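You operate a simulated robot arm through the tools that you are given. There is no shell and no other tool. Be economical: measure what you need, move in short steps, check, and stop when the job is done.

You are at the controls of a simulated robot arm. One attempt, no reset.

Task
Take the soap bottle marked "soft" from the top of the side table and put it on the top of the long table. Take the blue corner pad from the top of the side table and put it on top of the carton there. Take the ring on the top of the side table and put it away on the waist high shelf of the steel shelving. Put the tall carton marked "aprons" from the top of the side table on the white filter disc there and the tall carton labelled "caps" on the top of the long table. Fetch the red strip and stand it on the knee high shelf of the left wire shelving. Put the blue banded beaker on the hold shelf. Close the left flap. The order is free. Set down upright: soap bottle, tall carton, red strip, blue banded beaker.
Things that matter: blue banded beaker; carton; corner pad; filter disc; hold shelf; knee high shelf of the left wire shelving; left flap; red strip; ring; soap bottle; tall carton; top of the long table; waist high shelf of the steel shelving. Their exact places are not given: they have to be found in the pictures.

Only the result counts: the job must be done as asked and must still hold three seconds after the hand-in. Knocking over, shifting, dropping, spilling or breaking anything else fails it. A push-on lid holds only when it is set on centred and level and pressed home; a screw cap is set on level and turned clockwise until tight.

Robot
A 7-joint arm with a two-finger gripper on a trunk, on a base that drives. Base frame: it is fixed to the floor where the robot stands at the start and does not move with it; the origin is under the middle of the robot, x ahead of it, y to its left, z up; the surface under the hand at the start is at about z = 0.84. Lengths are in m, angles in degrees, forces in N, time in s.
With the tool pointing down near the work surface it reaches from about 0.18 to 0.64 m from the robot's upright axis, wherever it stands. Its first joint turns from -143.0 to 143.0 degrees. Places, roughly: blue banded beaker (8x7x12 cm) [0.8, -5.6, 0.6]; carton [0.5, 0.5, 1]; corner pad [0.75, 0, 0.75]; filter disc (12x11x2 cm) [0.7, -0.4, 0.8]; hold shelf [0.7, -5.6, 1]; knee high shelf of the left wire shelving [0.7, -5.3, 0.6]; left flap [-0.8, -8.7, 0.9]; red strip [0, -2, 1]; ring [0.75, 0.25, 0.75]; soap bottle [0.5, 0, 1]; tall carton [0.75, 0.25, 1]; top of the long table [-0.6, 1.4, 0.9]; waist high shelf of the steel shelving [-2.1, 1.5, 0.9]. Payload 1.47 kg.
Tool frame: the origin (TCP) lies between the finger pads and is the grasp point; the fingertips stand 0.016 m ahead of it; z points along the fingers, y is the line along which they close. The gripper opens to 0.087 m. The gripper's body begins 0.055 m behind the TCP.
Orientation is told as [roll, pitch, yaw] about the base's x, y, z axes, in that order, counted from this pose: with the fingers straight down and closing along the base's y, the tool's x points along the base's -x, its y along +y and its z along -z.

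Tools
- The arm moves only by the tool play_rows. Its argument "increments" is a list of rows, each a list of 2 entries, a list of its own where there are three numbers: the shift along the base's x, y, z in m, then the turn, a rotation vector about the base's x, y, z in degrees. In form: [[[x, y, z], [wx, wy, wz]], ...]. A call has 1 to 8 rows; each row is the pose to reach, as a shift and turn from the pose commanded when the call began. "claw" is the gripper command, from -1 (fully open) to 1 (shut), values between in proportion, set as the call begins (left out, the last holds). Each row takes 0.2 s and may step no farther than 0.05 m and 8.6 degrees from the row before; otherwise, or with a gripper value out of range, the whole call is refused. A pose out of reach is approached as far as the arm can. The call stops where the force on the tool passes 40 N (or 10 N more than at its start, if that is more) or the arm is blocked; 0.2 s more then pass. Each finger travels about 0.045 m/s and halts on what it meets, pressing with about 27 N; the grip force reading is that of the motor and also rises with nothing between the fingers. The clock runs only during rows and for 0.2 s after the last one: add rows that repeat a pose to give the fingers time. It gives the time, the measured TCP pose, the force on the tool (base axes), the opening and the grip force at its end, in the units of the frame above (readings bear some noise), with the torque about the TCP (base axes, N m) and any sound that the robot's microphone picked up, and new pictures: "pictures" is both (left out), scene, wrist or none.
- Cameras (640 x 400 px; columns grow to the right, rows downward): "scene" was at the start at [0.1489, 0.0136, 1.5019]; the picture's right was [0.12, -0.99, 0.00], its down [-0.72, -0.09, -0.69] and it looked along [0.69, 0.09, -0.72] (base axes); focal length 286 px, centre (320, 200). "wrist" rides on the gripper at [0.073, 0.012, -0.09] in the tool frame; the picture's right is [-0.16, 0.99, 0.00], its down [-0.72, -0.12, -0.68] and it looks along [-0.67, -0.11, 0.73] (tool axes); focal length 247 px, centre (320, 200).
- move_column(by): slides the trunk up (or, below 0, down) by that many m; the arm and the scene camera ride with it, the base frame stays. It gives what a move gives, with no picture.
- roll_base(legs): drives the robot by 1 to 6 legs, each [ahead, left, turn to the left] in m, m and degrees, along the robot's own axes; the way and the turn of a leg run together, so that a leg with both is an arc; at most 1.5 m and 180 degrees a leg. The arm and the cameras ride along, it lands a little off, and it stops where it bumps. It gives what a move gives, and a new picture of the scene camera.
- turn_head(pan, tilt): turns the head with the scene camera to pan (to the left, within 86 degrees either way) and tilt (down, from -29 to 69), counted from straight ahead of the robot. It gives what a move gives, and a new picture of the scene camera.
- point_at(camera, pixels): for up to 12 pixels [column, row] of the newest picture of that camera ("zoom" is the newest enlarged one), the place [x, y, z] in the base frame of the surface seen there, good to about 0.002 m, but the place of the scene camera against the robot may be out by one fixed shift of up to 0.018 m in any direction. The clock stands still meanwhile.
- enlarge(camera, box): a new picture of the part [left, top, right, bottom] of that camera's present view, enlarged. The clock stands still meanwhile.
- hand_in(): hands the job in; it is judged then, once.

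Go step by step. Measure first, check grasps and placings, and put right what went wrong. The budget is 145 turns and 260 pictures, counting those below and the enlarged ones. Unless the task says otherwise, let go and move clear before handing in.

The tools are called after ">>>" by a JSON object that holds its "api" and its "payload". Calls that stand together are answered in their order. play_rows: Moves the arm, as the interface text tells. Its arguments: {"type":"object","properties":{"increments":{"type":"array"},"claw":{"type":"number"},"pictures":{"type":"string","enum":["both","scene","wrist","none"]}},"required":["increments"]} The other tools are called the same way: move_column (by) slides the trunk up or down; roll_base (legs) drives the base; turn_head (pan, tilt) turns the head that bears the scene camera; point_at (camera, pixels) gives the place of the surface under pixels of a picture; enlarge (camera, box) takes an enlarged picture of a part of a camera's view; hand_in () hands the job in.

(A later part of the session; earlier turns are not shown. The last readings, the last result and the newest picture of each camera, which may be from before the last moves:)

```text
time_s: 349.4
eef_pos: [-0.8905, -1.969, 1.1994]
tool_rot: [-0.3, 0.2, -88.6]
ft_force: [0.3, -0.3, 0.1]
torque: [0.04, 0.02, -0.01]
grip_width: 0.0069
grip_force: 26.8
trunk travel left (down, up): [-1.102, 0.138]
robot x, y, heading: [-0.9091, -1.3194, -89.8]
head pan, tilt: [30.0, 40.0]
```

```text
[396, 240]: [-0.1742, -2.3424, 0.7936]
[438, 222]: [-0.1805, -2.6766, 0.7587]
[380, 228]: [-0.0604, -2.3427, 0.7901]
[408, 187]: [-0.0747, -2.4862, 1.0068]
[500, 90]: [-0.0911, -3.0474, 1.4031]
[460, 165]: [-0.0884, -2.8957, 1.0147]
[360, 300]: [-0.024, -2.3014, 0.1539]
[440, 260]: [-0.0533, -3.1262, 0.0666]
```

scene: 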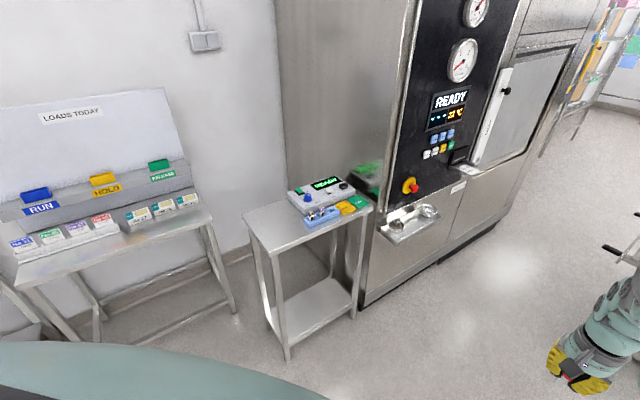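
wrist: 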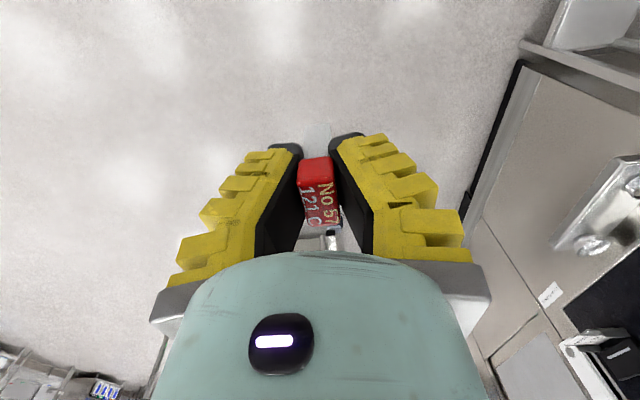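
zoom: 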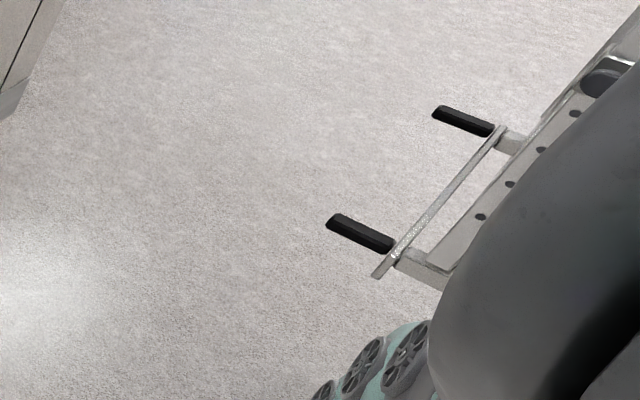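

The corridor between the machine tray (x -0.18) and the trolley handles (x -0.78) is passable at x≈-0.47. I'll drive through and look.

>>> {"api": "turn_head", "payload": {"pan": 60, "tilt": 30}}

>>> {"api": "roll_base", "payload": {"legs": [[0, 0.41, 0], [1.4, 0, 0], [0, 0.06, 0], [1.35, 0, 0]]}}

```text
time_s: 350.4
eef_pos: [-0.892, -1.9711, 1.1984]
tool_rot: [-0.2, 0.1, -88.6]
ft_force: [0.4, 0.7, -0.2]
torque: [-0.01, 0.01, 0.0]
grip_width: 0.0069
grip_force: 27.0
trunk travel left (down, up): [-1.102, 0.138]
robot x, y, heading: [-0.913, -1.319, -90.0]
head pan, tilt: [60.0, 30.0]
```

scene: 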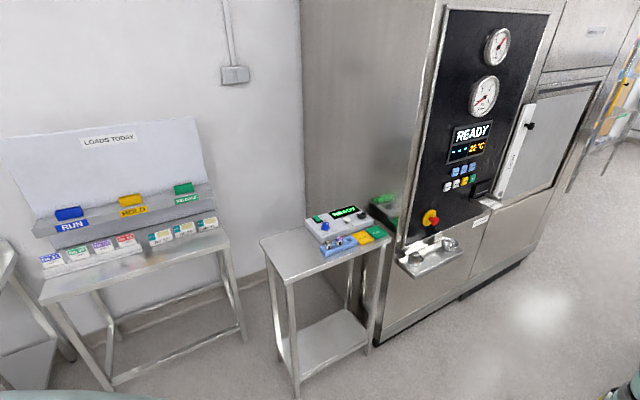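

```text
time_s: 360.0
eef_pos: [-0.4588, -3.3806, 1.1981]
tool_rot: [-0.1, 0.3, -88.2]
ft_force: [-0.9, 0.0, -1.2]
torque: [0.0, -0.01, -0.02]
grip_width: 0.0067
grip_force: 26.8
trunk travel left (down, up): [-1.102, 0.138]
robot x, y, heading: [-0.4842, -2.7268, -89.4]
head pan, tilt: [60.0, 30.0]
stopped in leg 3: the robot was blocked; the commanded pose is now the measured one
```

scene: 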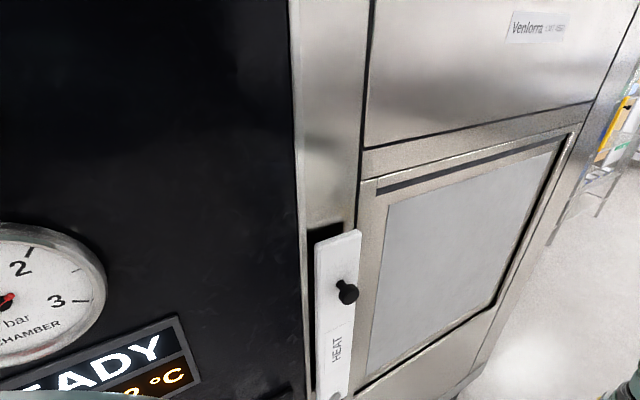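

The base bumped the machine's tray when shifting left. I'll go ahead past the tray first, then shift left and continue.

>>> {"api": "roll_base", "payload": {"legs": [[0.3, 0, -0.6]]}}

>>> {"api": "roll_base", "payload": {"legs": [[0, 0.06, 0], [1.1, 0, 0]]}}

```text
time_s: 362.2
eef_pos: [-0.4719, -3.681, 1.1985]
tool_rot: [-0.1, 0.3, -89.1]
ft_force: [0.5, 0.5, -0.9]
torque: [-0.04, 0.03, 0.02]
grip_width: 0.0067
grip_force: 27.0
trunk travel left (down, up): [-1.102, 0.138]
robot x, y, heading: [-0.4816, -3.0313, -90.5]
head pan, tilt: [60.0, 30.0]
stopped in leg 1: the robot was blocked; the commanded pose is now the measured one
```

scene: 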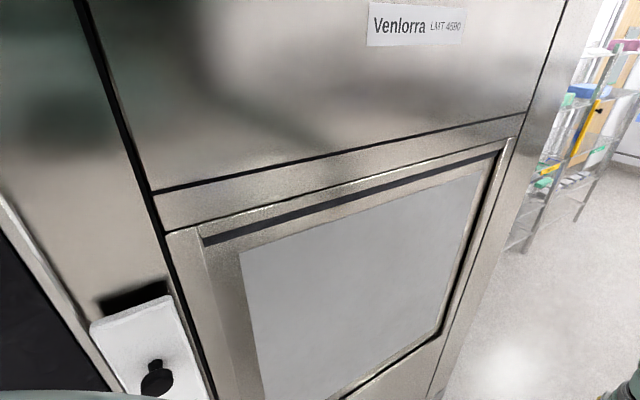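

```text
time_s: 362.9
eef_pos: [-0.4705, -3.6811, 1.199]
tool_rot: [-0.1, 0.3, -89.1]
ft_force: [-0.3, 0.4, 0.5]
torque: [-0.03, -0.01, -0.01]
grip_width: 0.0065
grip_force: 27.4
trunk travel left (down, up): [-1.102, 0.138]
robot x, y, heading: [-0.4817, -3.0273, -90.3]
head pan, tilt: [60.0, 30.0]
stopped in leg 1: the robot was blocked; the commanded pose is now the measured one
```

scene: 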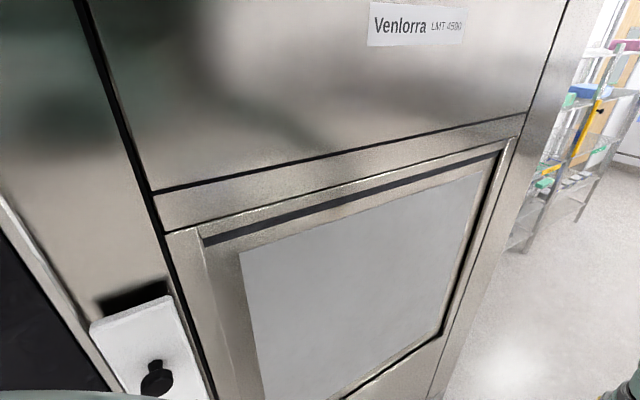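

The base needs more room than this corridor gives. I'll back up and look for a route around the trolley's other side.

>>> {"api": "roll_base", "payload": {"legs": [[-0.85, 0, 0], [0, -0.4, 0], [0, 0, -70]]}}

>>> {"api": "play_rows", "payload": {"increments": [[[0, 0, 0], [0, 0, 0]]], "pictures": "wrist"}}

```text
time_s: 372.7
eef_pos: [-1.4977, -2.4068, 1.1996]
tool_rot: [-0.1, 0.3, -158.7]
ft_force: [-0.3, -0.4, -1.2]
torque: [0.0, -0.02, 0.01]
grip_width: 0.0064
grip_force: 27.0
trunk travel left (down, up): [-1.102, 0.138]
robot x, y, heading: [-0.8904, -2.1647, -160.1]
head pan, tilt: [60.0, 30.0]
```

scene: 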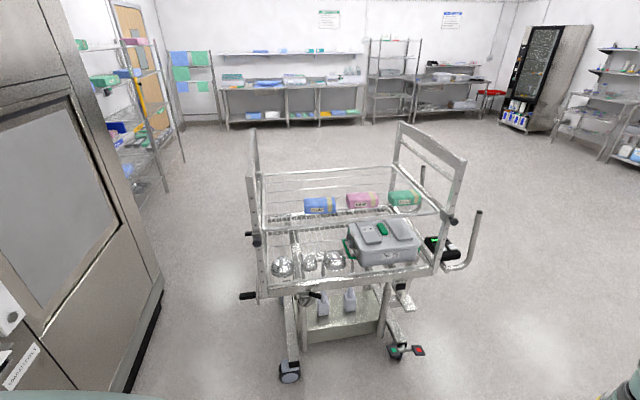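

```text
time_s: 373.1
eef_pos: [-1.4982, -2.4071, 1.1988]
tool_rot: [-0.1, 0.2, -158.7]
ft_force: [-0.1, 0.1, -1.0]
torque: [-0.01, 0.0, -0.01]
grip_width: 0.0067
grip_force: 27.0
trunk travel left (down, up): [-1.102, 0.138]
robot x, y, heading: [-0.8895, -2.1693, -160.2]
head pan, tilt: [60.0, 30.0]
```

wrist: 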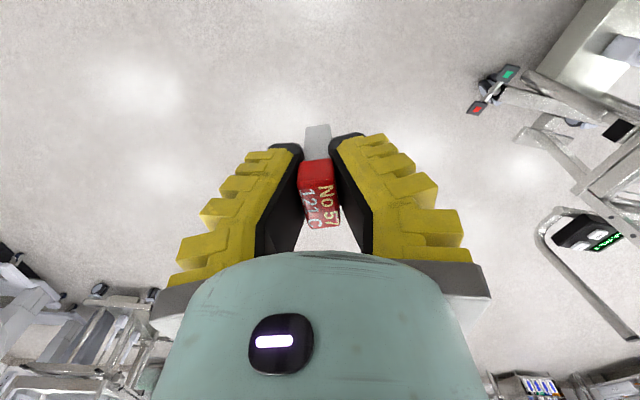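

The trolley is clear to see, with open floor on its west side. I'll measure its extents and the far shelving.

>>> {"api": "point_at", "payload": {"camera": "scene", "pixels": [[478, 213], [450, 268], [415, 350], [255, 135], [405, 130], [460, 160], [130, 45], [170, 120], [185, 160], [500, 300], [140, 200], [340, 130]]}}

>>> {"api": "enlarge", "payload": {"camera": "scene", "box": [60, 0, 260, 200]}}

```text
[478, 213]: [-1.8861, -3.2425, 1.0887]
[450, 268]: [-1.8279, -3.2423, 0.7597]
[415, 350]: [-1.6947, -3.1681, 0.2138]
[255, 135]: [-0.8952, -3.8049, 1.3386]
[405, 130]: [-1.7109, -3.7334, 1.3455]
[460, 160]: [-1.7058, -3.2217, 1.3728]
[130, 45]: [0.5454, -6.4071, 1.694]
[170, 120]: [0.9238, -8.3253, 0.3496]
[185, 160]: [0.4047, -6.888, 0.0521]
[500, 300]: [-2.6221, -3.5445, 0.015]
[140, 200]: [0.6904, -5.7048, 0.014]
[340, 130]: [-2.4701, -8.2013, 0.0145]
```

```text
2.00 times, centred on (160, 100) of scene
```

zoom: 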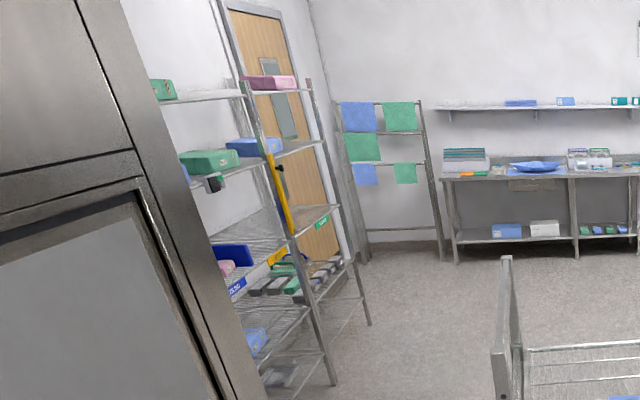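

I'll go around the west side of the trolley at x≈-2.5 and come back east at y≈-4.8.

>>> {"api": "roll_base", "payload": {"legs": [[0, 0, 70], [0, -1.5, 0], [0, -0.15, 0], [1.4, 0, 0], [1.2, 0, 0], [0, 1.4, 0]]}}

>>> {"api": "roll_base", "payload": {"legs": [[0, 0, 90]]}}

>>> {"api": "play_rows", "payload": {"increments": [[[0, 0, 0], [0, 0, 0]]], "pictures": "wrist"}}

```text
time_s: 403.3
eef_pos: [-1.082, -5.3393, 1.1972]
tool_rot: [-0.1, 0.3, -85.4]
ft_force: [-1.0, 0.3, 0.1]
torque: [0.02, 0.01, -0.01]
grip_width: 0.0059
grip_force: 27.1
trunk travel left (down, up): [-1.102, 0.138]
robot x, y, heading: [-1.1384, -4.6919, -86.7]
head pan, tilt: [60.0, 30.0]
```

scene: 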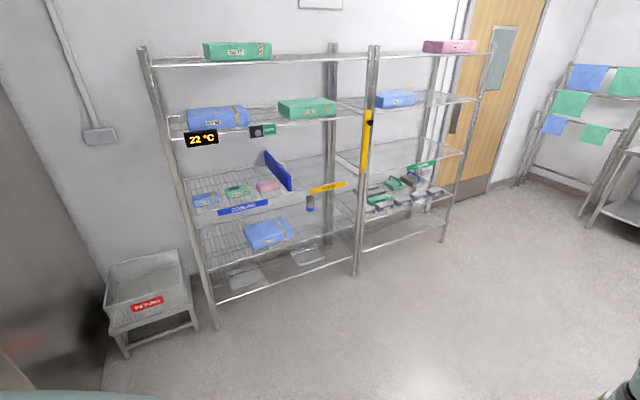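

```text
time_s: 407.6
eef_pos: [-0.4881, -4.6228, 1.1981]
tool_rot: [-0.1, 0.3, 5.6]
ft_force: [0.8, 0.3, 0.4]
torque: [0.04, 0.02, 0.0]
grip_width: 0.0066
grip_force: 27.4
trunk travel left (down, up): [-1.102, 0.138]
robot x, y, heading: [-1.1379, -4.6896, 4.2]
head pan, tilt: [60.0, 30.0]
```

scene: 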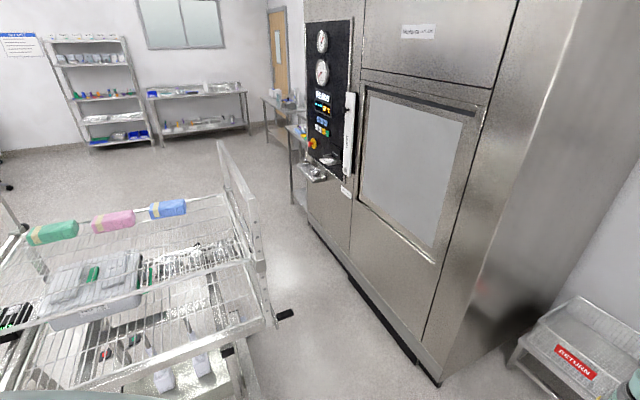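

```text
time_s: 408.0
eef_pos: [-0.4888, -4.6229, 1.1991]
tool_rot: [-0.1, 0.3, 5.5]
ft_force: [0.5, 0.0, 0.6]
torque: [-0.02, 0.0, 0.01]
grip_width: 0.0066
grip_force: 27.6
trunk travel left (down, up): [-1.102, 0.138]
robot x, y, heading: [-1.1359, -4.6897, 4.1]
head pan, tilt: [60.0, 30.0]
```

wrist: 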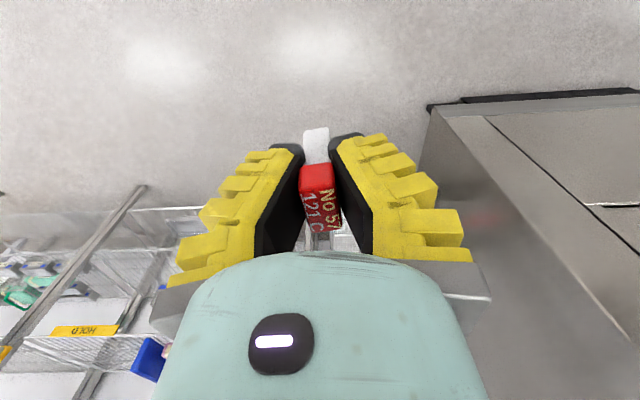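

The heading -87 view showed the left wire shelving with COOLING and HOLD labels, and an item on the shelf below HOLD. I'll turn right to look at it again and measure.

>>> {"api": "roll_base", "payload": {"legs": [[0.2, -0.3, -60]]}}

>>> {"api": "enlarge", "payload": {"camera": "scene", "box": [120, 100, 440, 320]}}

```text
time_s: 411.0
eef_pos: [-0.6926, -5.5577, 1.1984]
tool_rot: [-0.1, 0.2, -53.6]
ft_force: [-0.4, 0.5, -0.2]
torque: [-0.02, -0.01, 0.01]
grip_width: 0.0066
grip_force: 27.0
trunk travel left (down, up): [-1.102, 0.138]
robot x, y, heading: [-1.0829, -5.0355, -55.0]
head pan, tilt: [60.0, 30.0]
```

scene: 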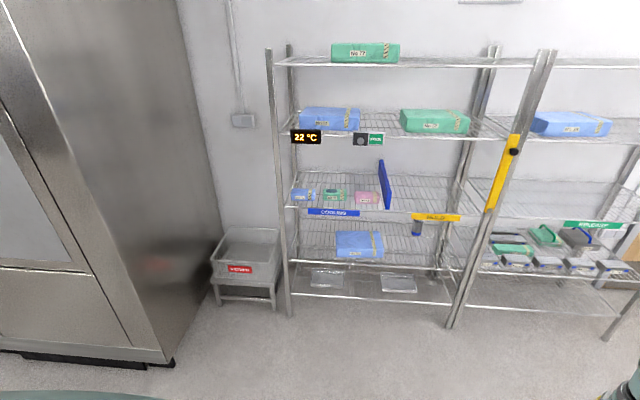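

```text
1.82 times, centred on (280, 210) of scene
```

zoom: 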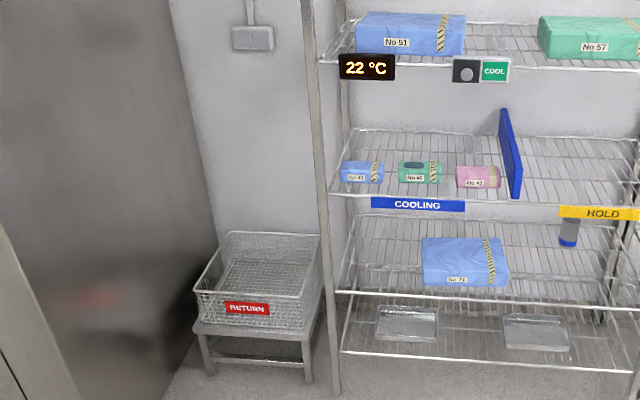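

>>> {"api": "point_at", "payload": {"camera": "scene", "pixels": [[416, 228], [417, 222], [437, 218], [380, 200], [384, 165], [420, 195], [455, 210], [300, 262], [440, 268], [320, 260], [400, 255], [290, 205]]}}

>>> {"api": "point_at", "payload": {"camera": "scene", "pixels": [[300, 265], [370, 267], [405, 255], [340, 257], [382, 245], [410, 240], [288, 305], [450, 320], [475, 190], [390, 262], [300, 240], [440, 255]]}}

>>> {"api": "enlarge", "payload": {"camera": "scene", "box": [360, 150, 480, 280]}}

```text
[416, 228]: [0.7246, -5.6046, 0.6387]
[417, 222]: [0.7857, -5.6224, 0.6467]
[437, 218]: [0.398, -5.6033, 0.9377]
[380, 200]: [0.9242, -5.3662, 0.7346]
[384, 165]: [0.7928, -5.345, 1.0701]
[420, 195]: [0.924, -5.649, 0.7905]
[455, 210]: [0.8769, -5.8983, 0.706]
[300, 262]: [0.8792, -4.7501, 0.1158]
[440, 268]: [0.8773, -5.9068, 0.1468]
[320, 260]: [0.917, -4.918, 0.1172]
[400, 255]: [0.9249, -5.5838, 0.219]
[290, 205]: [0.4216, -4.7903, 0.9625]
```

```text
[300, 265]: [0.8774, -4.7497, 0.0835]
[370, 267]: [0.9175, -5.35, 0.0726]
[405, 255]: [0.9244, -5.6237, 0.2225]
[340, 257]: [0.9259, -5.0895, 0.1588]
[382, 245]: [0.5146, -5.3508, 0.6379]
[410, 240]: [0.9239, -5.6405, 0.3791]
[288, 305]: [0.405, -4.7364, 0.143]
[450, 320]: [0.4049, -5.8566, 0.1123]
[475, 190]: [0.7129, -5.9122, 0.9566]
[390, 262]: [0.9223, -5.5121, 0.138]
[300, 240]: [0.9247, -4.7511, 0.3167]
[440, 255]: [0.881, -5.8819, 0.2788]
```

```text
3.08 times, centred on (420, 215) of scene
```

zoom: 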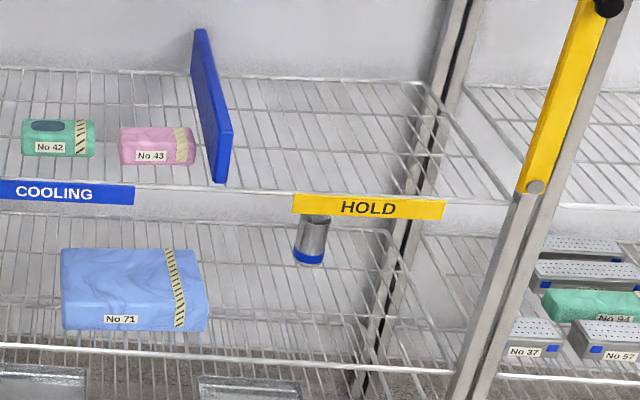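

The beaker (steel with blue band) stands deep on the knee-high shelf at about (0.755,-5.61), under the HOLD shelf. The shelf clearance is too low for a tool-down hand, so I'll set the strip on the open floor and regrip it with a pitched hand. First I'll turn to heading 0, draw the arm in and turn the strip 90°.

>>> {"api": "roll_base", "payload": {"legs": [[0, 0, 55]]}}

>>> {"api": "play_rows", "payload": {"increments": [[[-0.03, 0, 0], [0, 0, -8]], [[-0.06, 0, 0], [0, 0, -16]], [[-0.09, 0, 0], [0, 0, -24]], [[-0.12, 0, 0], [0, 0, -32]], [[-0.12, 0, 0], [0, 0, -40]], [[-0.12, 0, 0], [0, 0, -48]], [[-0.12, 0, 0], [0, 0, -56]], [[-0.12, 0, 0], [0, 0, -64]]], "pictures": "none"}}

>>> {"api": "play_rows", "payload": {"increments": [[[0, 0, 0], [0, 0, -8]], [[0, 0, 0], [0, 0, -16]], [[0, 0, 0], [0, 0, -24]], [[0, 0, 0], [0, 0, -27]], [[0, 0, 0], [0, 0, -27]]], "pictures": "none"}}

>>> {"api": "move_column", "payload": {"by": -0.4}}

>>> {"api": "move_column", "payload": {"by": -0.4}}

>>> {"api": "move_column", "payload": {"by": -0.29}}

```text
time_s: 413.9
eef_pos: [-0.4299, -5.0127, 1.1991]
tool_rot: [-0.1, 0.3, 1.7]
ft_force: [0.0, -0.3, -0.1]
torque: [-0.02, -0.02, -0.04]
grip_width: 0.0068
grip_force: 27.1
trunk travel left (down, up): [-1.102, 0.138]
robot x, y, heading: [-1.0829, -5.0418, 0.2]
head pan, tilt: [60.0, 30.0]
```

scene: 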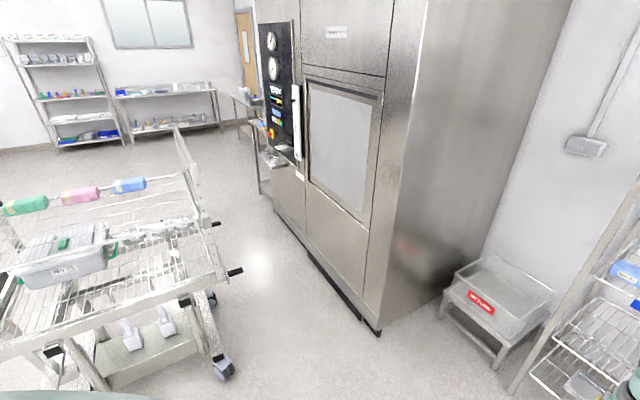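

```text
time_s: 415.7
eef_pos: [-0.5476, -5.0129, 1.1959]
tool_rot: [0.0, 0.4, -62.5]
ft_force: [-0.8, -0.2, -0.4]
torque: [0.01, 0.03, 0.03]
grip_width: 0.0068
grip_force: 27.6
out of reach, approached as far as the arm can: row 4, 5, 7, 8
trunk travel left (down, up): [-1.102, 0.138]
robot x, y, heading: [-1.0775, -5.0326, 0.2]
head pan, tilt: [60.0, 30.0]
```

```text
time_s: 416.9
eef_pos: [-0.5477, -5.013, 1.1954]
tool_rot: [-0.1, 0.3, -89.5]
ft_force: [0.3, 0.9, -0.4]
torque: [0.01, -0.01, -0.03]
grip_width: 0.0068
grip_force: 26.7
trunk travel left (down, up): [-1.102, 0.138]
robot x, y, heading: [-1.0814, -5.0386, 0.0]
head pan, tilt: [60.0, 30.0]
```

```text
time_s: 420.7
eef_pos: [-0.5476, -5.0123, 0.7967]
tool_rot: [0.0, 0.3, -89.4]
ft_force: [-0.3, -0.6, -0.6]
torque: [0.02, -0.02, -0.02]
grip_width: 0.0068
grip_force: 27.1
trunk travel left (down, up): [-0.702, 0.538]
robot x, y, heading: [-1.0837, -5.0358, 0.4]
head pan, tilt: [60.0, 30.0]
```

```text
time_s: 424.5
eef_pos: [-0.5481, -5.0125, 0.3952]
tool_rot: [-0.1, 0.3, -89.5]
ft_force: [0.7, 0.2, -0.1]
torque: [0.0, -0.02, -0.01]
grip_width: 0.0068
grip_force: 26.7
trunk travel left (down, up): [-0.302, 0.938]
robot x, y, heading: [-1.0853, -5.0358, 0.4]
head pan, tilt: [60.0, 30.0]
```

```text
time_s: 427.5
eef_pos: [-0.5461, -5.0127, 0.1063]
tool_rot: [-0.1, 0.3, -89.4]
ft_force: [-0.2, 0.1, -0.6]
torque: [-0.04, 0.0, 0.0]
grip_width: 0.0066
grip_force: 26.8
trunk travel left (down, up): [-0.012, 1.228]
robot x, y, heading: [-1.0807, -5.034, 0.1]
head pan, tilt: [60.0, 30.0]
```

The yaw is now -89.5°. I'll lower the strip to the floor with the arm in small steps.

>>> {"api": "play_rows", "payload": {"increments": [[[0, 0, -0.02], [0, 0, 0]], [[0, 0, -0.04], [0, 0, 0]], [[0, 0, -0.05], [0, 0, 0]], [[0, 0, -0.05], [0, 0, 0]]], "pictures": "wrist"}}

>>> {"api": "enlarge", "payload": {"camera": "wrist", "box": [256, 90, 384, 260]}}

```text
time_s: 428.5
eef_pos: [-0.5481, -5.0149, 0.0554]
tool_rot: [-0.1, 0.2, -89.4]
ft_force: [-0.3, -0.2, -0.5]
torque: [-0.01, 0.01, -0.03]
grip_width: 0.0067
grip_force: 26.9
trunk travel left (down, up): [-0.012, 1.228]
robot x, y, heading: [-1.082, -5.0332, 0.4]
head pan, tilt: [60.0, 30.0]
```

wrist: 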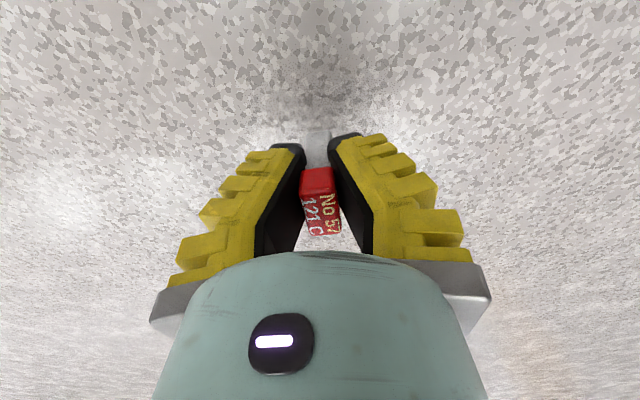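

```text
2.35 times, centred on (320, 175) of wrist
```

zoom: 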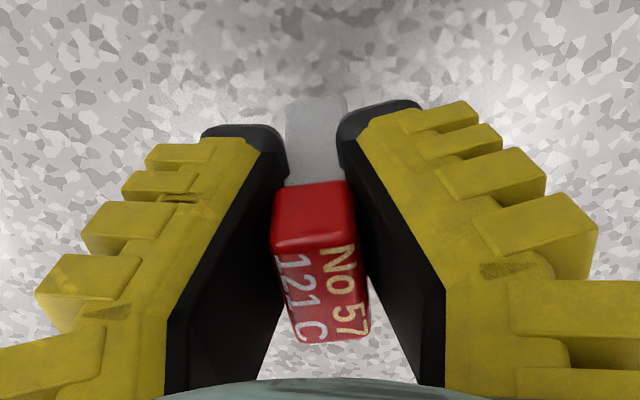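

>>> {"api": "play_rows", "payload": {"increments": [[[0, 0, -0.006], [0, 0, 0]], [[0, 0, -0.012], [0, 0, 0]], [[0, 0, -0.012], [0, 0, 0]]], "pictures": "none"}}

>>> {"api": "play_rows", "payload": {"increments": [[[0, 0, -0.004], [0, 0, 0]], [[0, 0, -0.004], [0, 0, 0]]], "pictures": "none"}}

```text
time_s: 429.3
eef_pos: [-0.546, -5.0135, 0.0443]
tool_rot: [-0.1, 0.4, -89.5]
ft_force: [0.4, 0.7, 0.1]
torque: [0.0, 0.03, 0.01]
grip_width: 0.0065
grip_force: 26.9
trunk travel left (down, up): [-0.012, 1.228]
robot x, y, heading: [-1.0841, -5.0358, 0.1]
head pan, tilt: [60.0, 30.0]
```

```text
time_s: 429.9
eef_pos: [-0.5478, -5.0135, 0.0406]
tool_rot: [0.0, 0.4, -89.3]
ft_force: [-0.9, 0.1, 6.7]
torque: [-0.06, 0.01, -0.02]
grip_width: 0.0069
grip_force: 27.2
trunk travel left (down, up): [-0.012, 1.228]
robot x, y, heading: [-1.0824, -5.0367, 0.2]
head pan, tilt: [60.0, 30.0]
```

Contact at z 0.041. I'll release, rise, and check that it stands.

>>> {"api": "play_rows", "payload": {"increments": [[[0, 0, 0], [0, 0, 0]], [[0, 0, 0], [0, 0, 0]], [[0, 0, 0], [0, 0, 0]]], "claw": 0, "pictures": "none"}}

>>> {"api": "move_column", "payload": {"by": 0.2}}

>>> {"api": "play_rows", "payload": {"increments": [[[0, 0, 0], [0, 0, 8]], [[0, 0, 0], [0, 0, 16]], [[0, 0, 0], [0, 0, 24]], [[0, 0, 0], [0, 0, 32]], [[0, 0, 0], [0, 0, 40]], [[0, 0, 0], [0, 0, 48]], [[0, 0, 0], [0, 0, 56]], [[0, 0, 0], [0, 0, 64]]], "claw": -1, "pictures": "none"}}

>>> {"api": "play_rows", "payload": {"increments": [[[0, 0, 0], [0, 0, 8]], [[0, 0, 0], [0, 0, 16]], [[0, 0, 0], [0, 0, 24]], [[0, 0, 0], [0, 0, 25.5]], [[0, 0, 0], [0, 0, 25.5]]], "pictures": "wrist"}}

>>> {"api": "enlarge", "payload": {"camera": "wrist", "box": [256, 20, 384, 140]}}

```text
time_s: 430.7
eef_pos: [-0.5467, -5.0133, 0.0407]
tool_rot: [-0.1, 0.3, -89.3]
ft_force: [0.7, 0.1, -0.6]
torque: [-0.04, 0.04, 0.0]
grip_width: 0.0489
grip_force: 4.0
trunk travel left (down, up): [-0.012, 1.228]
robot x, y, heading: [-1.0841, -5.0336, 0.1]
head pan, tilt: [60.0, 30.0]
```

```text
time_s: 432.8
eef_pos: [-0.5478, -5.0136, 0.2415]
tool_rot: [0.0, 0.3, -89.4]
ft_force: [-0.2, 0.4, 0.1]
torque: [0.01, 0.03, -0.01]
grip_width: 0.0488
grip_force: 3.8
trunk travel left (down, up): [-0.212, 1.028]
robot x, y, heading: [-1.0819, -5.0343, 0.3]
head pan, tilt: [60.0, 30.0]
```

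```text
time_s: 434.6
eef_pos: [-0.5462, -5.0129, 0.2409]
tool_rot: [-0.1, 0.3, -25.2]
ft_force: [-0.1, 0.1, -0.5]
torque: [0.04, -0.02, 0.0]
grip_width: 0.0869
grip_force: 0.1
trunk travel left (down, up): [-0.212, 1.028]
robot x, y, heading: [-1.0816, -5.0348, 0.4]
head pan, tilt: [60.0, 30.0]
```

```text
time_s: 435.8
eef_pos: [-0.547, -5.0131, 0.2402]
tool_rot: [-0.2, 0.3, 0.3]
ft_force: [1.1, -0.6, 0.3]
torque: [-0.02, 0.01, -0.01]
grip_width: 0.0872
grip_force: 0.0
trunk travel left (down, up): [-0.212, 1.028]
robot x, y, heading: [-1.0823, -5.0345, 0.3]
head pan, tilt: [60.0, 30.0]
```

wrist: 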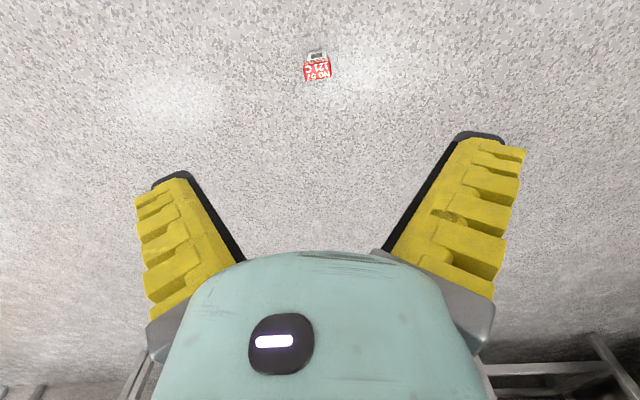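

```text
3.33 times, centred on (320, 80) of wrist
```

zoom: 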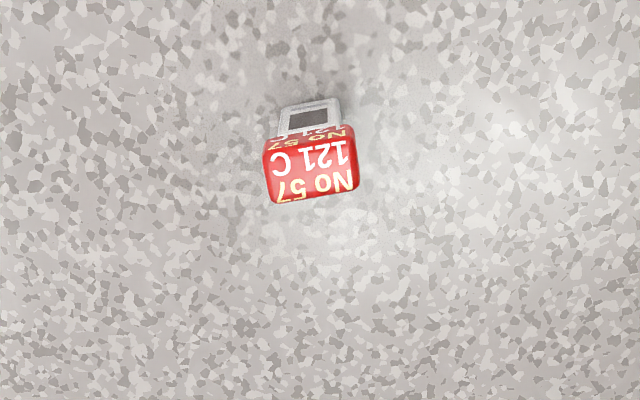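

It stands upright. I'll measure its top.

>>> {"api": "point_at", "payload": {"camera": "zoom", "pixels": [[270, 155], [355, 145], [280, 195], [350, 185], [312, 170], [285, 115], [335, 110], [310, 135]]}}

```text
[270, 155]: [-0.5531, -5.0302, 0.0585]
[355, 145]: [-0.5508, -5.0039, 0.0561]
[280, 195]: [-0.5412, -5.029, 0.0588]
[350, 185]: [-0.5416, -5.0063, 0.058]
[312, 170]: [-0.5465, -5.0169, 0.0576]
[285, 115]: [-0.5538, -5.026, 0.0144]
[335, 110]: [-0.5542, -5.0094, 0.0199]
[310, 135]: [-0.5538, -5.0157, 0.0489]
```

The strip top is at z 0.058, centred at (-0.547,-5.017). I'll pitch the hand to about -60° at height.

>>> {"api": "play_rows", "payload": {"increments": [[[0.015, 0, 0.01], [0, -7.5, 0]], [[0.03, 0, 0.02], [0, -15, 0]], [[0.045, 0, 0.03], [0, -22.5, 0]], [[0.06, 0, 0.03], [0, -30, 0]], [[0.075, 0, 0.03], [0, -37.5, 0]], [[0.09, 0, 0.03], [0, -45, 0]], [[0.105, 0, 0.03], [0, -52.5, 0]], [[0.12, 0, 0.03], [0, -60, 0]]], "pictures": "wrist"}}

```text
time_s: 437.6
eef_pos: [-0.4286, -5.0138, 0.2691]
tool_rot: [0.0, -59.7, 0.0]
ft_force: [-1.0, -0.5, 0.0]
torque: [0.01, -0.02, -0.02]
grip_width: 0.0871
grip_force: 0.0
trunk travel left (down, up): [-0.212, 1.028]
robot x, y, heading: [-1.0835, -5.0383, 0.3]
head pan, tilt: [60.0, 30.0]
```

wrist: 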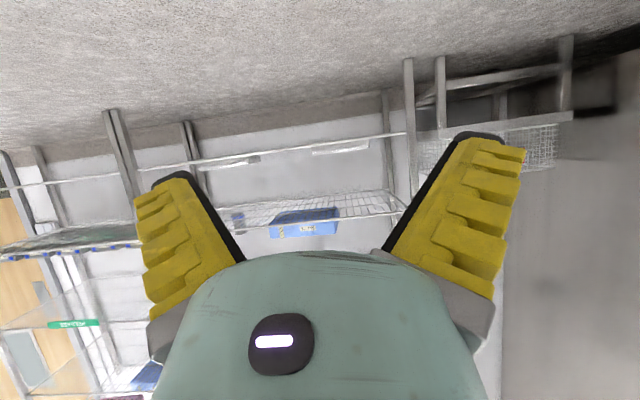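

Pitch -60 works; I can even see the beaker at (237,220). I'll back the base up, lower, then approach the strip from the front.

>>> {"api": "roll_base", "payload": {"legs": [[-0.23, -0.002, -0.3]]}}

>>> {"api": "move_column", "payload": {"by": -0.205}}

>>> {"api": "play_rows", "payload": {"increments": [[[0, 0, -0.007], [0, 0, 0]], [[0, 0, -0.014], [0, 0, 0]], [[0, 0, -0.014], [0, 0, 0]]], "pictures": "wrist"}}

```text
time_s: 439.4
eef_pos: [-0.6556, -5.0227, 0.2707]
tool_rot: [-0.3, -59.8, -0.3]
ft_force: [0.2, 1.1, 0.2]
torque: [0.04, 0.03, 0.02]
grip_width: 0.0871
grip_force: 0.2
trunk travel left (down, up): [-0.212, 1.028]
robot x, y, heading: [-1.3133, -5.0359, -0.2]
head pan, tilt: [60.0, 30.0]
```

scene: 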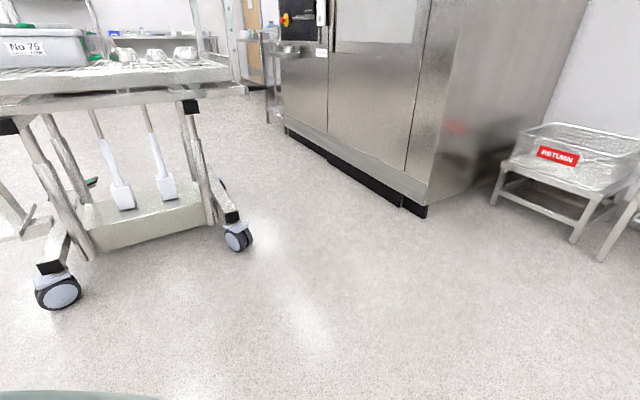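

```text
time_s: 441.6
eef_pos: [-0.6553, -5.022, 0.0653]
tool_rot: [-0.3, -59.6, -0.3]
ft_force: [0.8, -0.9, -0.5]
torque: [0.0, 0.05, -0.03]
grip_width: 0.0869
grip_force: 0.0
trunk travel left (down, up): [-0.007, 1.233]
robot x, y, heading: [-1.3114, -5.0399, -0.3]
head pan, tilt: [60.0, 30.0]
```

```text
time_s: 442.4
eef_pos: [-0.6567, -5.0247, 0.0524]
tool_rot: [-0.3, -59.8, -0.3]
ft_force: [0.5, -0.3, 0.4]
torque: [0.04, 0.01, 0.01]
grip_width: 0.0868
grip_force: 0.1
trunk travel left (down, up): [-0.007, 1.233]
robot x, y, heading: [-1.3088, -5.038, -0.1]
head pan, tilt: [60.0, 30.0]
```

wrist: 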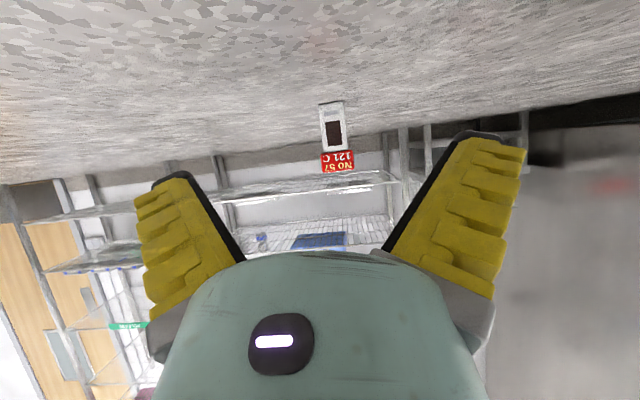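

>>> {"api": "roll_base", "payload": {"legs": [[0.107, 0.009, 0]]}}

>>> {"api": "play_rows", "payload": {"increments": [[[0, 0, 0], [0, 0, 0]], [[0, 0, 0], [0, 0, 0]], [[0, 0, 0], [0, 0, 0]], [[0, 0, 0], [0, 0, 0]], [[0, 0, 0], [0, 0, 0]], [[0, 0, 0], [0, 0, 0]], [[0, 0, 0], [0, 0, 0]]], "claw": 1, "pictures": "wrist"}}

```text
time_s: 443.6
eef_pos: [-0.5578, -5.0112, 0.0482]
tool_rot: [-0.4, -59.5, 0.0]
ft_force: [-0.5, -0.1, -1.2]
torque: [0.01, -0.05, -0.01]
grip_width: 0.0867
grip_force: 0.1
trunk travel left (down, up): [-0.007, 1.233]
robot x, y, heading: [-1.2077, -5.0288, -0.1]
head pan, tilt: [60.0, 30.0]
```

scene: 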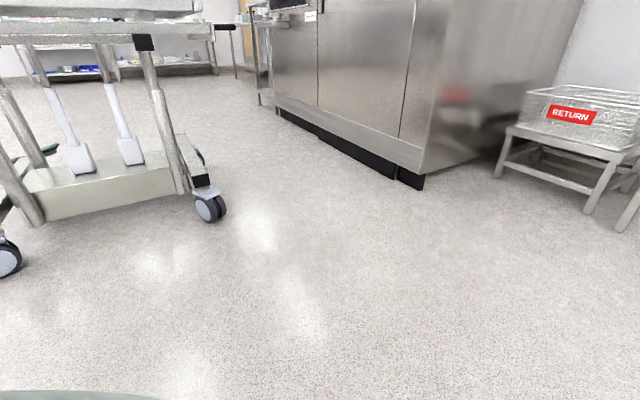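

```text
time_s: 445.1
eef_pos: [-0.5499, -5.0116, 0.0514]
tool_rot: [-0.3, -59.6, -0.1]
ft_force: [-0.4, 0.4, -0.2]
torque: [-0.01, 0.0, -0.01]
grip_width: 0.0208
grip_force: 27.0
trunk travel left (down, up): [-0.007, 1.233]
robot x, y, heading: [-1.2043, -5.0287, 0.1]
head pan, tilt: [60.0, 30.0]
```

wrist: 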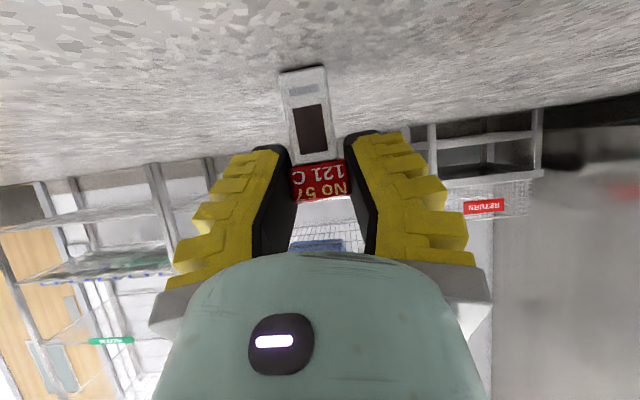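

The strip is gripped by its cap, upright, with TCP 5.1 cm above its base. I'll raise it and drive toward the shelf to measure the knee-high shelf with the wrist camera.

>>> {"api": "move_column", "payload": {"by": 0.4}}

>>> {"api": "move_column", "payload": {"by": 0.25}}

>>> {"api": "roll_base", "payload": {"legs": [[0.78, 0, 0]]}}

>>> {"api": "play_rows", "payload": {"increments": [[[0, 0, 0], [0, 0, 0]]], "pictures": "wrist"}}

```text
time_s: 449.0
eef_pos: [-0.5503, -5.0107, 0.4515]
tool_rot: [-0.3, -59.7, -0.1]
ft_force: [-0.9, 0.9, -0.2]
torque: [0.02, 0.03, 0.02]
grip_width: 0.0202
grip_force: 26.8
trunk travel left (down, up): [-0.407, 0.833]
robot x, y, heading: [-1.2061, -5.0298, -0.2]
head pan, tilt: [60.0, 30.0]
```

```text
time_s: 451.6
eef_pos: [-0.5502, -5.0112, 0.7013]
tool_rot: [-0.3, -59.7, -0.1]
ft_force: [0.1, -0.7, -0.3]
torque: [-0.02, 0.02, 0.01]
grip_width: 0.0204
grip_force: 27.0
trunk travel left (down, up): [-0.657, 0.583]
robot x, y, heading: [-1.2015, -5.0286, 0.4]
head pan, tilt: [60.0, 30.0]
```

```text
time_s: 455.7
eef_pos: [0.2235, -5.0101, 0.7008]
tool_rot: [-0.4, -59.7, 0.0]
ft_force: [-0.3, -0.5, -0.5]
torque: [-0.04, 0.02, 0.03]
grip_width: 0.0203
grip_force: 26.8
trunk travel left (down, up): [-0.657, 0.583]
robot x, y, heading: [-0.4321, -5.0281, 0.1]
head pan, tilt: [60.0, 30.0]
```

scene: 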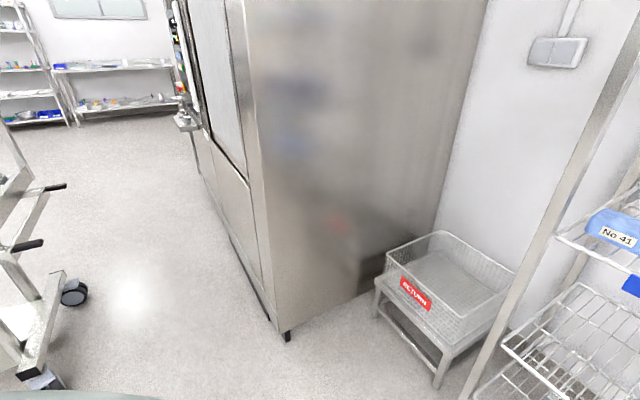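

```text
time_s: 456.1
eef_pos: [0.2241, -5.0092, 0.7021]
tool_rot: [-0.3, -59.7, 0.0]
ft_force: [0.5, 0.2, -0.5]
torque: [-0.01, 0.02, -0.02]
grip_width: 0.0205
grip_force: 27.3
trunk travel left (down, up): [-0.657, 0.583]
robot x, y, heading: [-0.4304, -5.0262, 0.2]
head pan, tilt: [60.0, 30.0]
```

wrist: 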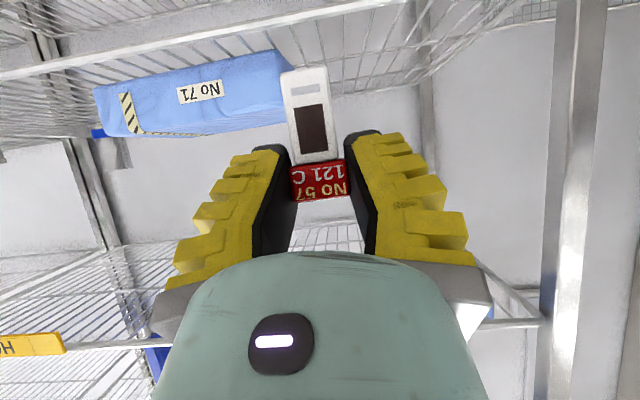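

>>> {"api": "point_at", "payload": {"camera": "wrist", "pixels": [[100, 55], [250, 29], [360, 10], [365, 50], [378, 62], [400, 75], [412, 45], [280, 60], [270, 110], [515, 322], [60, 345], [120, 130]]}}

>>> {"api": "enlarge", "payload": {"camera": "wrist", "box": [280, 0, 460, 120]}}

```text
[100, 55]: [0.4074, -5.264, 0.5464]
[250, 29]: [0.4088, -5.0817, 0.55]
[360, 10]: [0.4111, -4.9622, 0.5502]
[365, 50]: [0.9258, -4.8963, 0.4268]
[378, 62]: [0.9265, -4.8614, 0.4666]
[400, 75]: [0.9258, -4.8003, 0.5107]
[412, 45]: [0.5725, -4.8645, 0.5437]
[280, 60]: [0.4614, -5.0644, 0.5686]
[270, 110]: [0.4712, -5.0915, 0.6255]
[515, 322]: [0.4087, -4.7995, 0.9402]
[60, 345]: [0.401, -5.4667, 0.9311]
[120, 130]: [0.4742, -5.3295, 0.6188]
```

```text
3.33 times, centred on (370, 60) of wrist
```

zoom: 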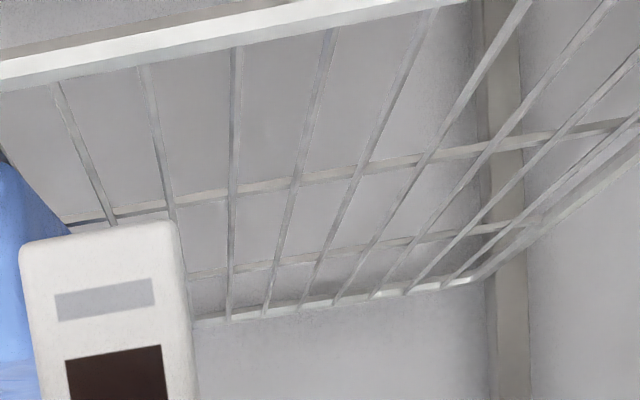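

The knee shelf surface is at z≈0.548, made of wires at 3 cm pitch. I'll move in so the strip hangs about 6 cm behind the front rail, beside the pack, then lower it and feel for support.

>>> {"api": "roll_base", "payload": {"legs": [[0.246, 0.014, -0.2]]}}

>>> {"api": "move_column", "payload": {"by": -0.095}}

>>> {"api": "play_rows", "payload": {"increments": [[[0, 0, -0.005], [0, 0, 0]], [[0, 0, -0.005], [0, 0, 0]]], "pictures": "wrist"}}

```text
time_s: 457.9
eef_pos: [0.4699, -4.9964, 0.7017]
tool_rot: [-0.2, -59.6, -0.1]
ft_force: [-0.3, -0.1, 1.0]
torque: [0.01, -0.01, -0.01]
grip_width: 0.0202
grip_force: 26.2
trunk travel left (down, up): [-0.657, 0.583]
robot x, y, heading: [-0.1837, -5.0108, -0.1]
head pan, tilt: [60.0, 30.0]
```

scene: 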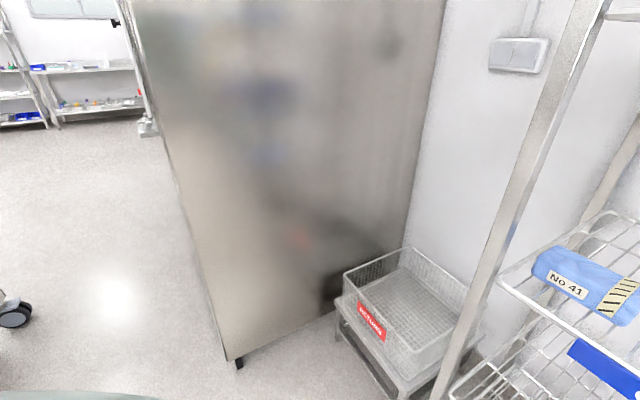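

```text
time_s: 459.2
eef_pos: [0.4696, -4.9972, 0.6071]
tool_rot: [-0.3, -59.7, -0.2]
ft_force: [-0.3, 0.2, 0.3]
torque: [-0.03, -0.02, -0.02]
grip_width: 0.0205
grip_force: 27.0
trunk travel left (down, up): [-0.562, 0.678]
robot x, y, heading: [-0.1839, -5.0152, 0.2]
head pan, tilt: [60.0, 30.0]
```

```text
time_s: 459.8
eef_pos: [0.4698, -4.9959, 0.602]
tool_rot: [-0.3, -59.6, -0.1]
ft_force: [0.0, -0.3, -0.2]
torque: [-0.04, 0.0, 0.03]
grip_width: 0.0205
grip_force: 26.9
trunk travel left (down, up): [-0.562, 0.678]
robot x, y, heading: [-0.1884, -5.0157, -0.2]
head pan, tilt: [60.0, 30.0]
```

wrist: 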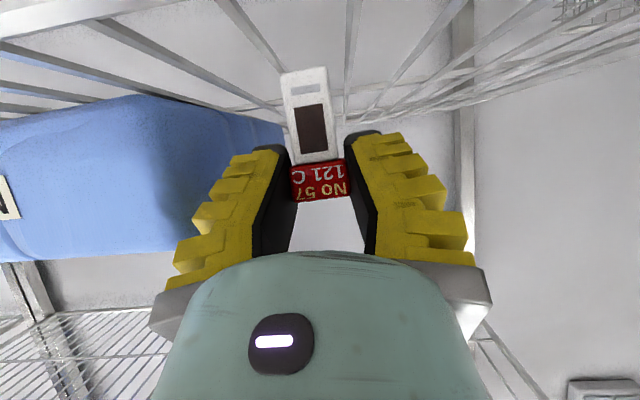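

>>> {"api": "play_rows", "payload": {"increments": [[[0, 0, -0.004], [0, 0, 0]], [[0, 0, -0.004], [0, 0, 0]]], "pictures": "none"}}

>>> {"api": "play_rows", "payload": {"increments": [[[0, 0, -0.004], [0, 0, 0]], [[0, 0, -0.004], [0, 0, 0]]], "pictures": "none"}}

>>> {"api": "play_rows", "payload": {"increments": [[[0, 0, -0.003], [0, 0, 0]], [[0, 0, -0.003], [0, 0, 0]]], "pictures": "wrist"}}

```text
time_s: 460.4
eef_pos: [0.471, -4.9971, 0.5999]
tool_rot: [-0.3, -60.0, 0.0]
ft_force: [-3.3, -1.0, 12.5]
torque: [0.02, 0.04, -0.03]
grip_width: 0.0231
grip_force: 26.8
trunk travel left (down, up): [-0.562, 0.678]
robot x, y, heading: [-0.1856, -5.015, 0.1]
head pan, tilt: [60.0, 30.0]
```

```text
time_s: 461.0
eef_pos: [0.4711, -4.997, 0.5987]
tool_rot: [-0.4, -59.9, 0.0]
ft_force: [-0.6, -2.0, 14.3]
torque: [-0.07, -0.12, 0.01]
grip_width: 0.0223
grip_force: 26.5
out of reach, approached as far as the arm can: row 1, 2
trunk travel left (down, up): [-0.562, 0.678]
robot x, y, heading: [-0.1858, -5.0125, -0.1]
head pan, tilt: [60.0, 30.0]
```

```text
time_s: 461.6
eef_pos: [0.4718, -4.9958, 0.5986]
tool_rot: [-0.4, -60.0, 0.0]
ft_force: [1.0, -2.8, 15.9]
torque: [0.01, -0.18, -0.01]
grip_width: 0.0217
grip_force: 26.9
out of reach, approached as far as the arm can: row 1
trunk travel left (down, up): [-0.562, 0.678]
robot x, y, heading: [-0.185, -5.0128, 0.1]
head pan, tilt: [60.0, 30.0]
```

wrist: 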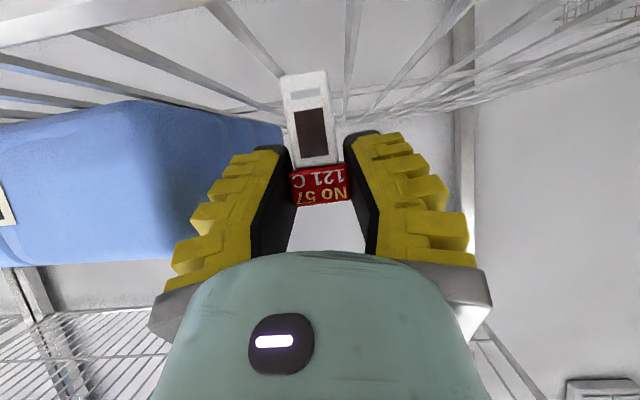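

Solid support is felt between the wires, so the shelf has a flat support. I'll ease off, open partway and back out straight.

>>> {"api": "play_rows", "payload": {"increments": [[[0, 0, 0.002], [0, 0, 0]], [[0, 0, 0.002], [0, 0, 0]]], "pictures": "none"}}

>>> {"api": "play_rows", "payload": {"increments": [[[0, 0, 0], [0, 0, 0]], [[0, 0, 0], [0, 0, 0]], [[0, 0, 0], [0, 0, 0]]], "claw": -0.1, "pictures": "none"}}

>>> {"api": "roll_base", "payload": {"legs": [[-0.3, 0, 0]]}}

>>> {"api": "play_rows", "payload": {"increments": [[[0, 0, 0], [0, 0, 0]], [[0, 0, 0], [0, 0, 0]]], "claw": -1, "pictures": "wrist"}}

```text
time_s: 462.2
eef_pos: [0.4699, -4.9968, 0.5979]
tool_rot: [-0.3, -59.8, 0.0]
ft_force: [1.1, -2.7, 14.4]
torque: [0.01, -0.19, -0.03]
grip_width: 0.0213
grip_force: 26.6
trunk travel left (down, up): [-0.562, 0.678]
robot x, y, heading: [-0.183, -5.0127, -0.2]
head pan, tilt: [60.0, 30.0]
```

```text
time_s: 463.0
eef_pos: [0.4681, -4.9958, 0.5959]
tool_rot: [-0.2, -59.7, -0.1]
ft_force: [-0.6, 0.0, 0.2]
torque: [0.0, 0.01, -0.06]
grip_width: 0.0534
grip_force: 4.3
trunk travel left (down, up): [-0.562, 0.678]
robot x, y, heading: [-0.1874, -5.0156, -0.1]
head pan, tilt: [60.0, 30.0]
```

```text
time_s: 465.1
eef_pos: [0.1725, -4.9946, 0.5953]
tool_rot: [-0.3, -59.7, 0.0]
ft_force: [-0.5, 0.0, -0.3]
torque: [0.01, 0.01, 0.02]
grip_width: 0.0531
grip_force: 3.6
trunk travel left (down, up): [-0.562, 0.678]
robot x, y, heading: [-0.4821, -5.0163, 0.0]
head pan, tilt: [60.0, 30.0]
```

scene: 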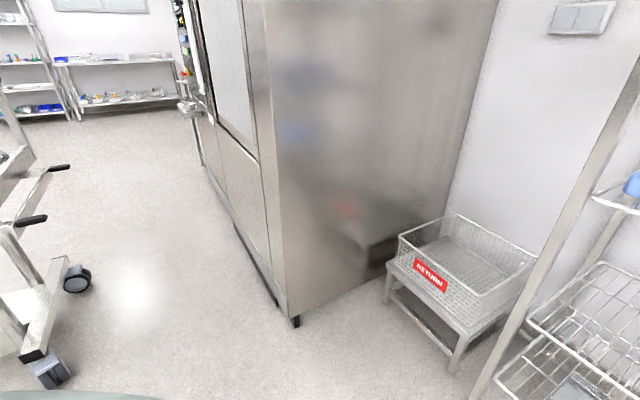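

```text
time_s: 465.6
eef_pos: [0.1733, -4.9932, 0.5969]
tool_rot: [-0.2, -59.7, 0.0]
ft_force: [0.4, -0.4, -0.4]
torque: [0.0, 0.0, 0.02]
grip_width: 0.0869
grip_force: 0.1
trunk travel left (down, up): [-0.562, 0.678]
robot x, y, heading: [-0.4792, -5.0146, 0.1]
head pan, tilt: [60.0, 30.0]
```

wrist: 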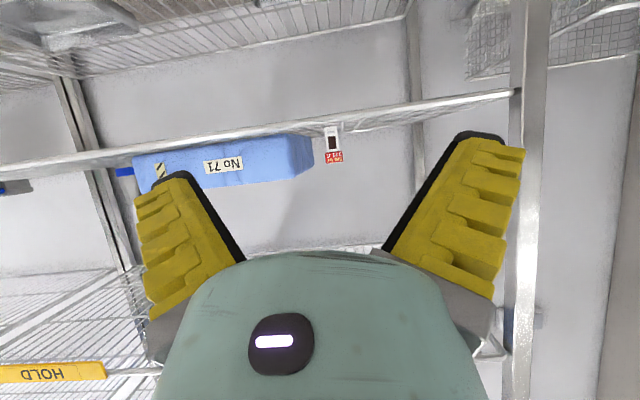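

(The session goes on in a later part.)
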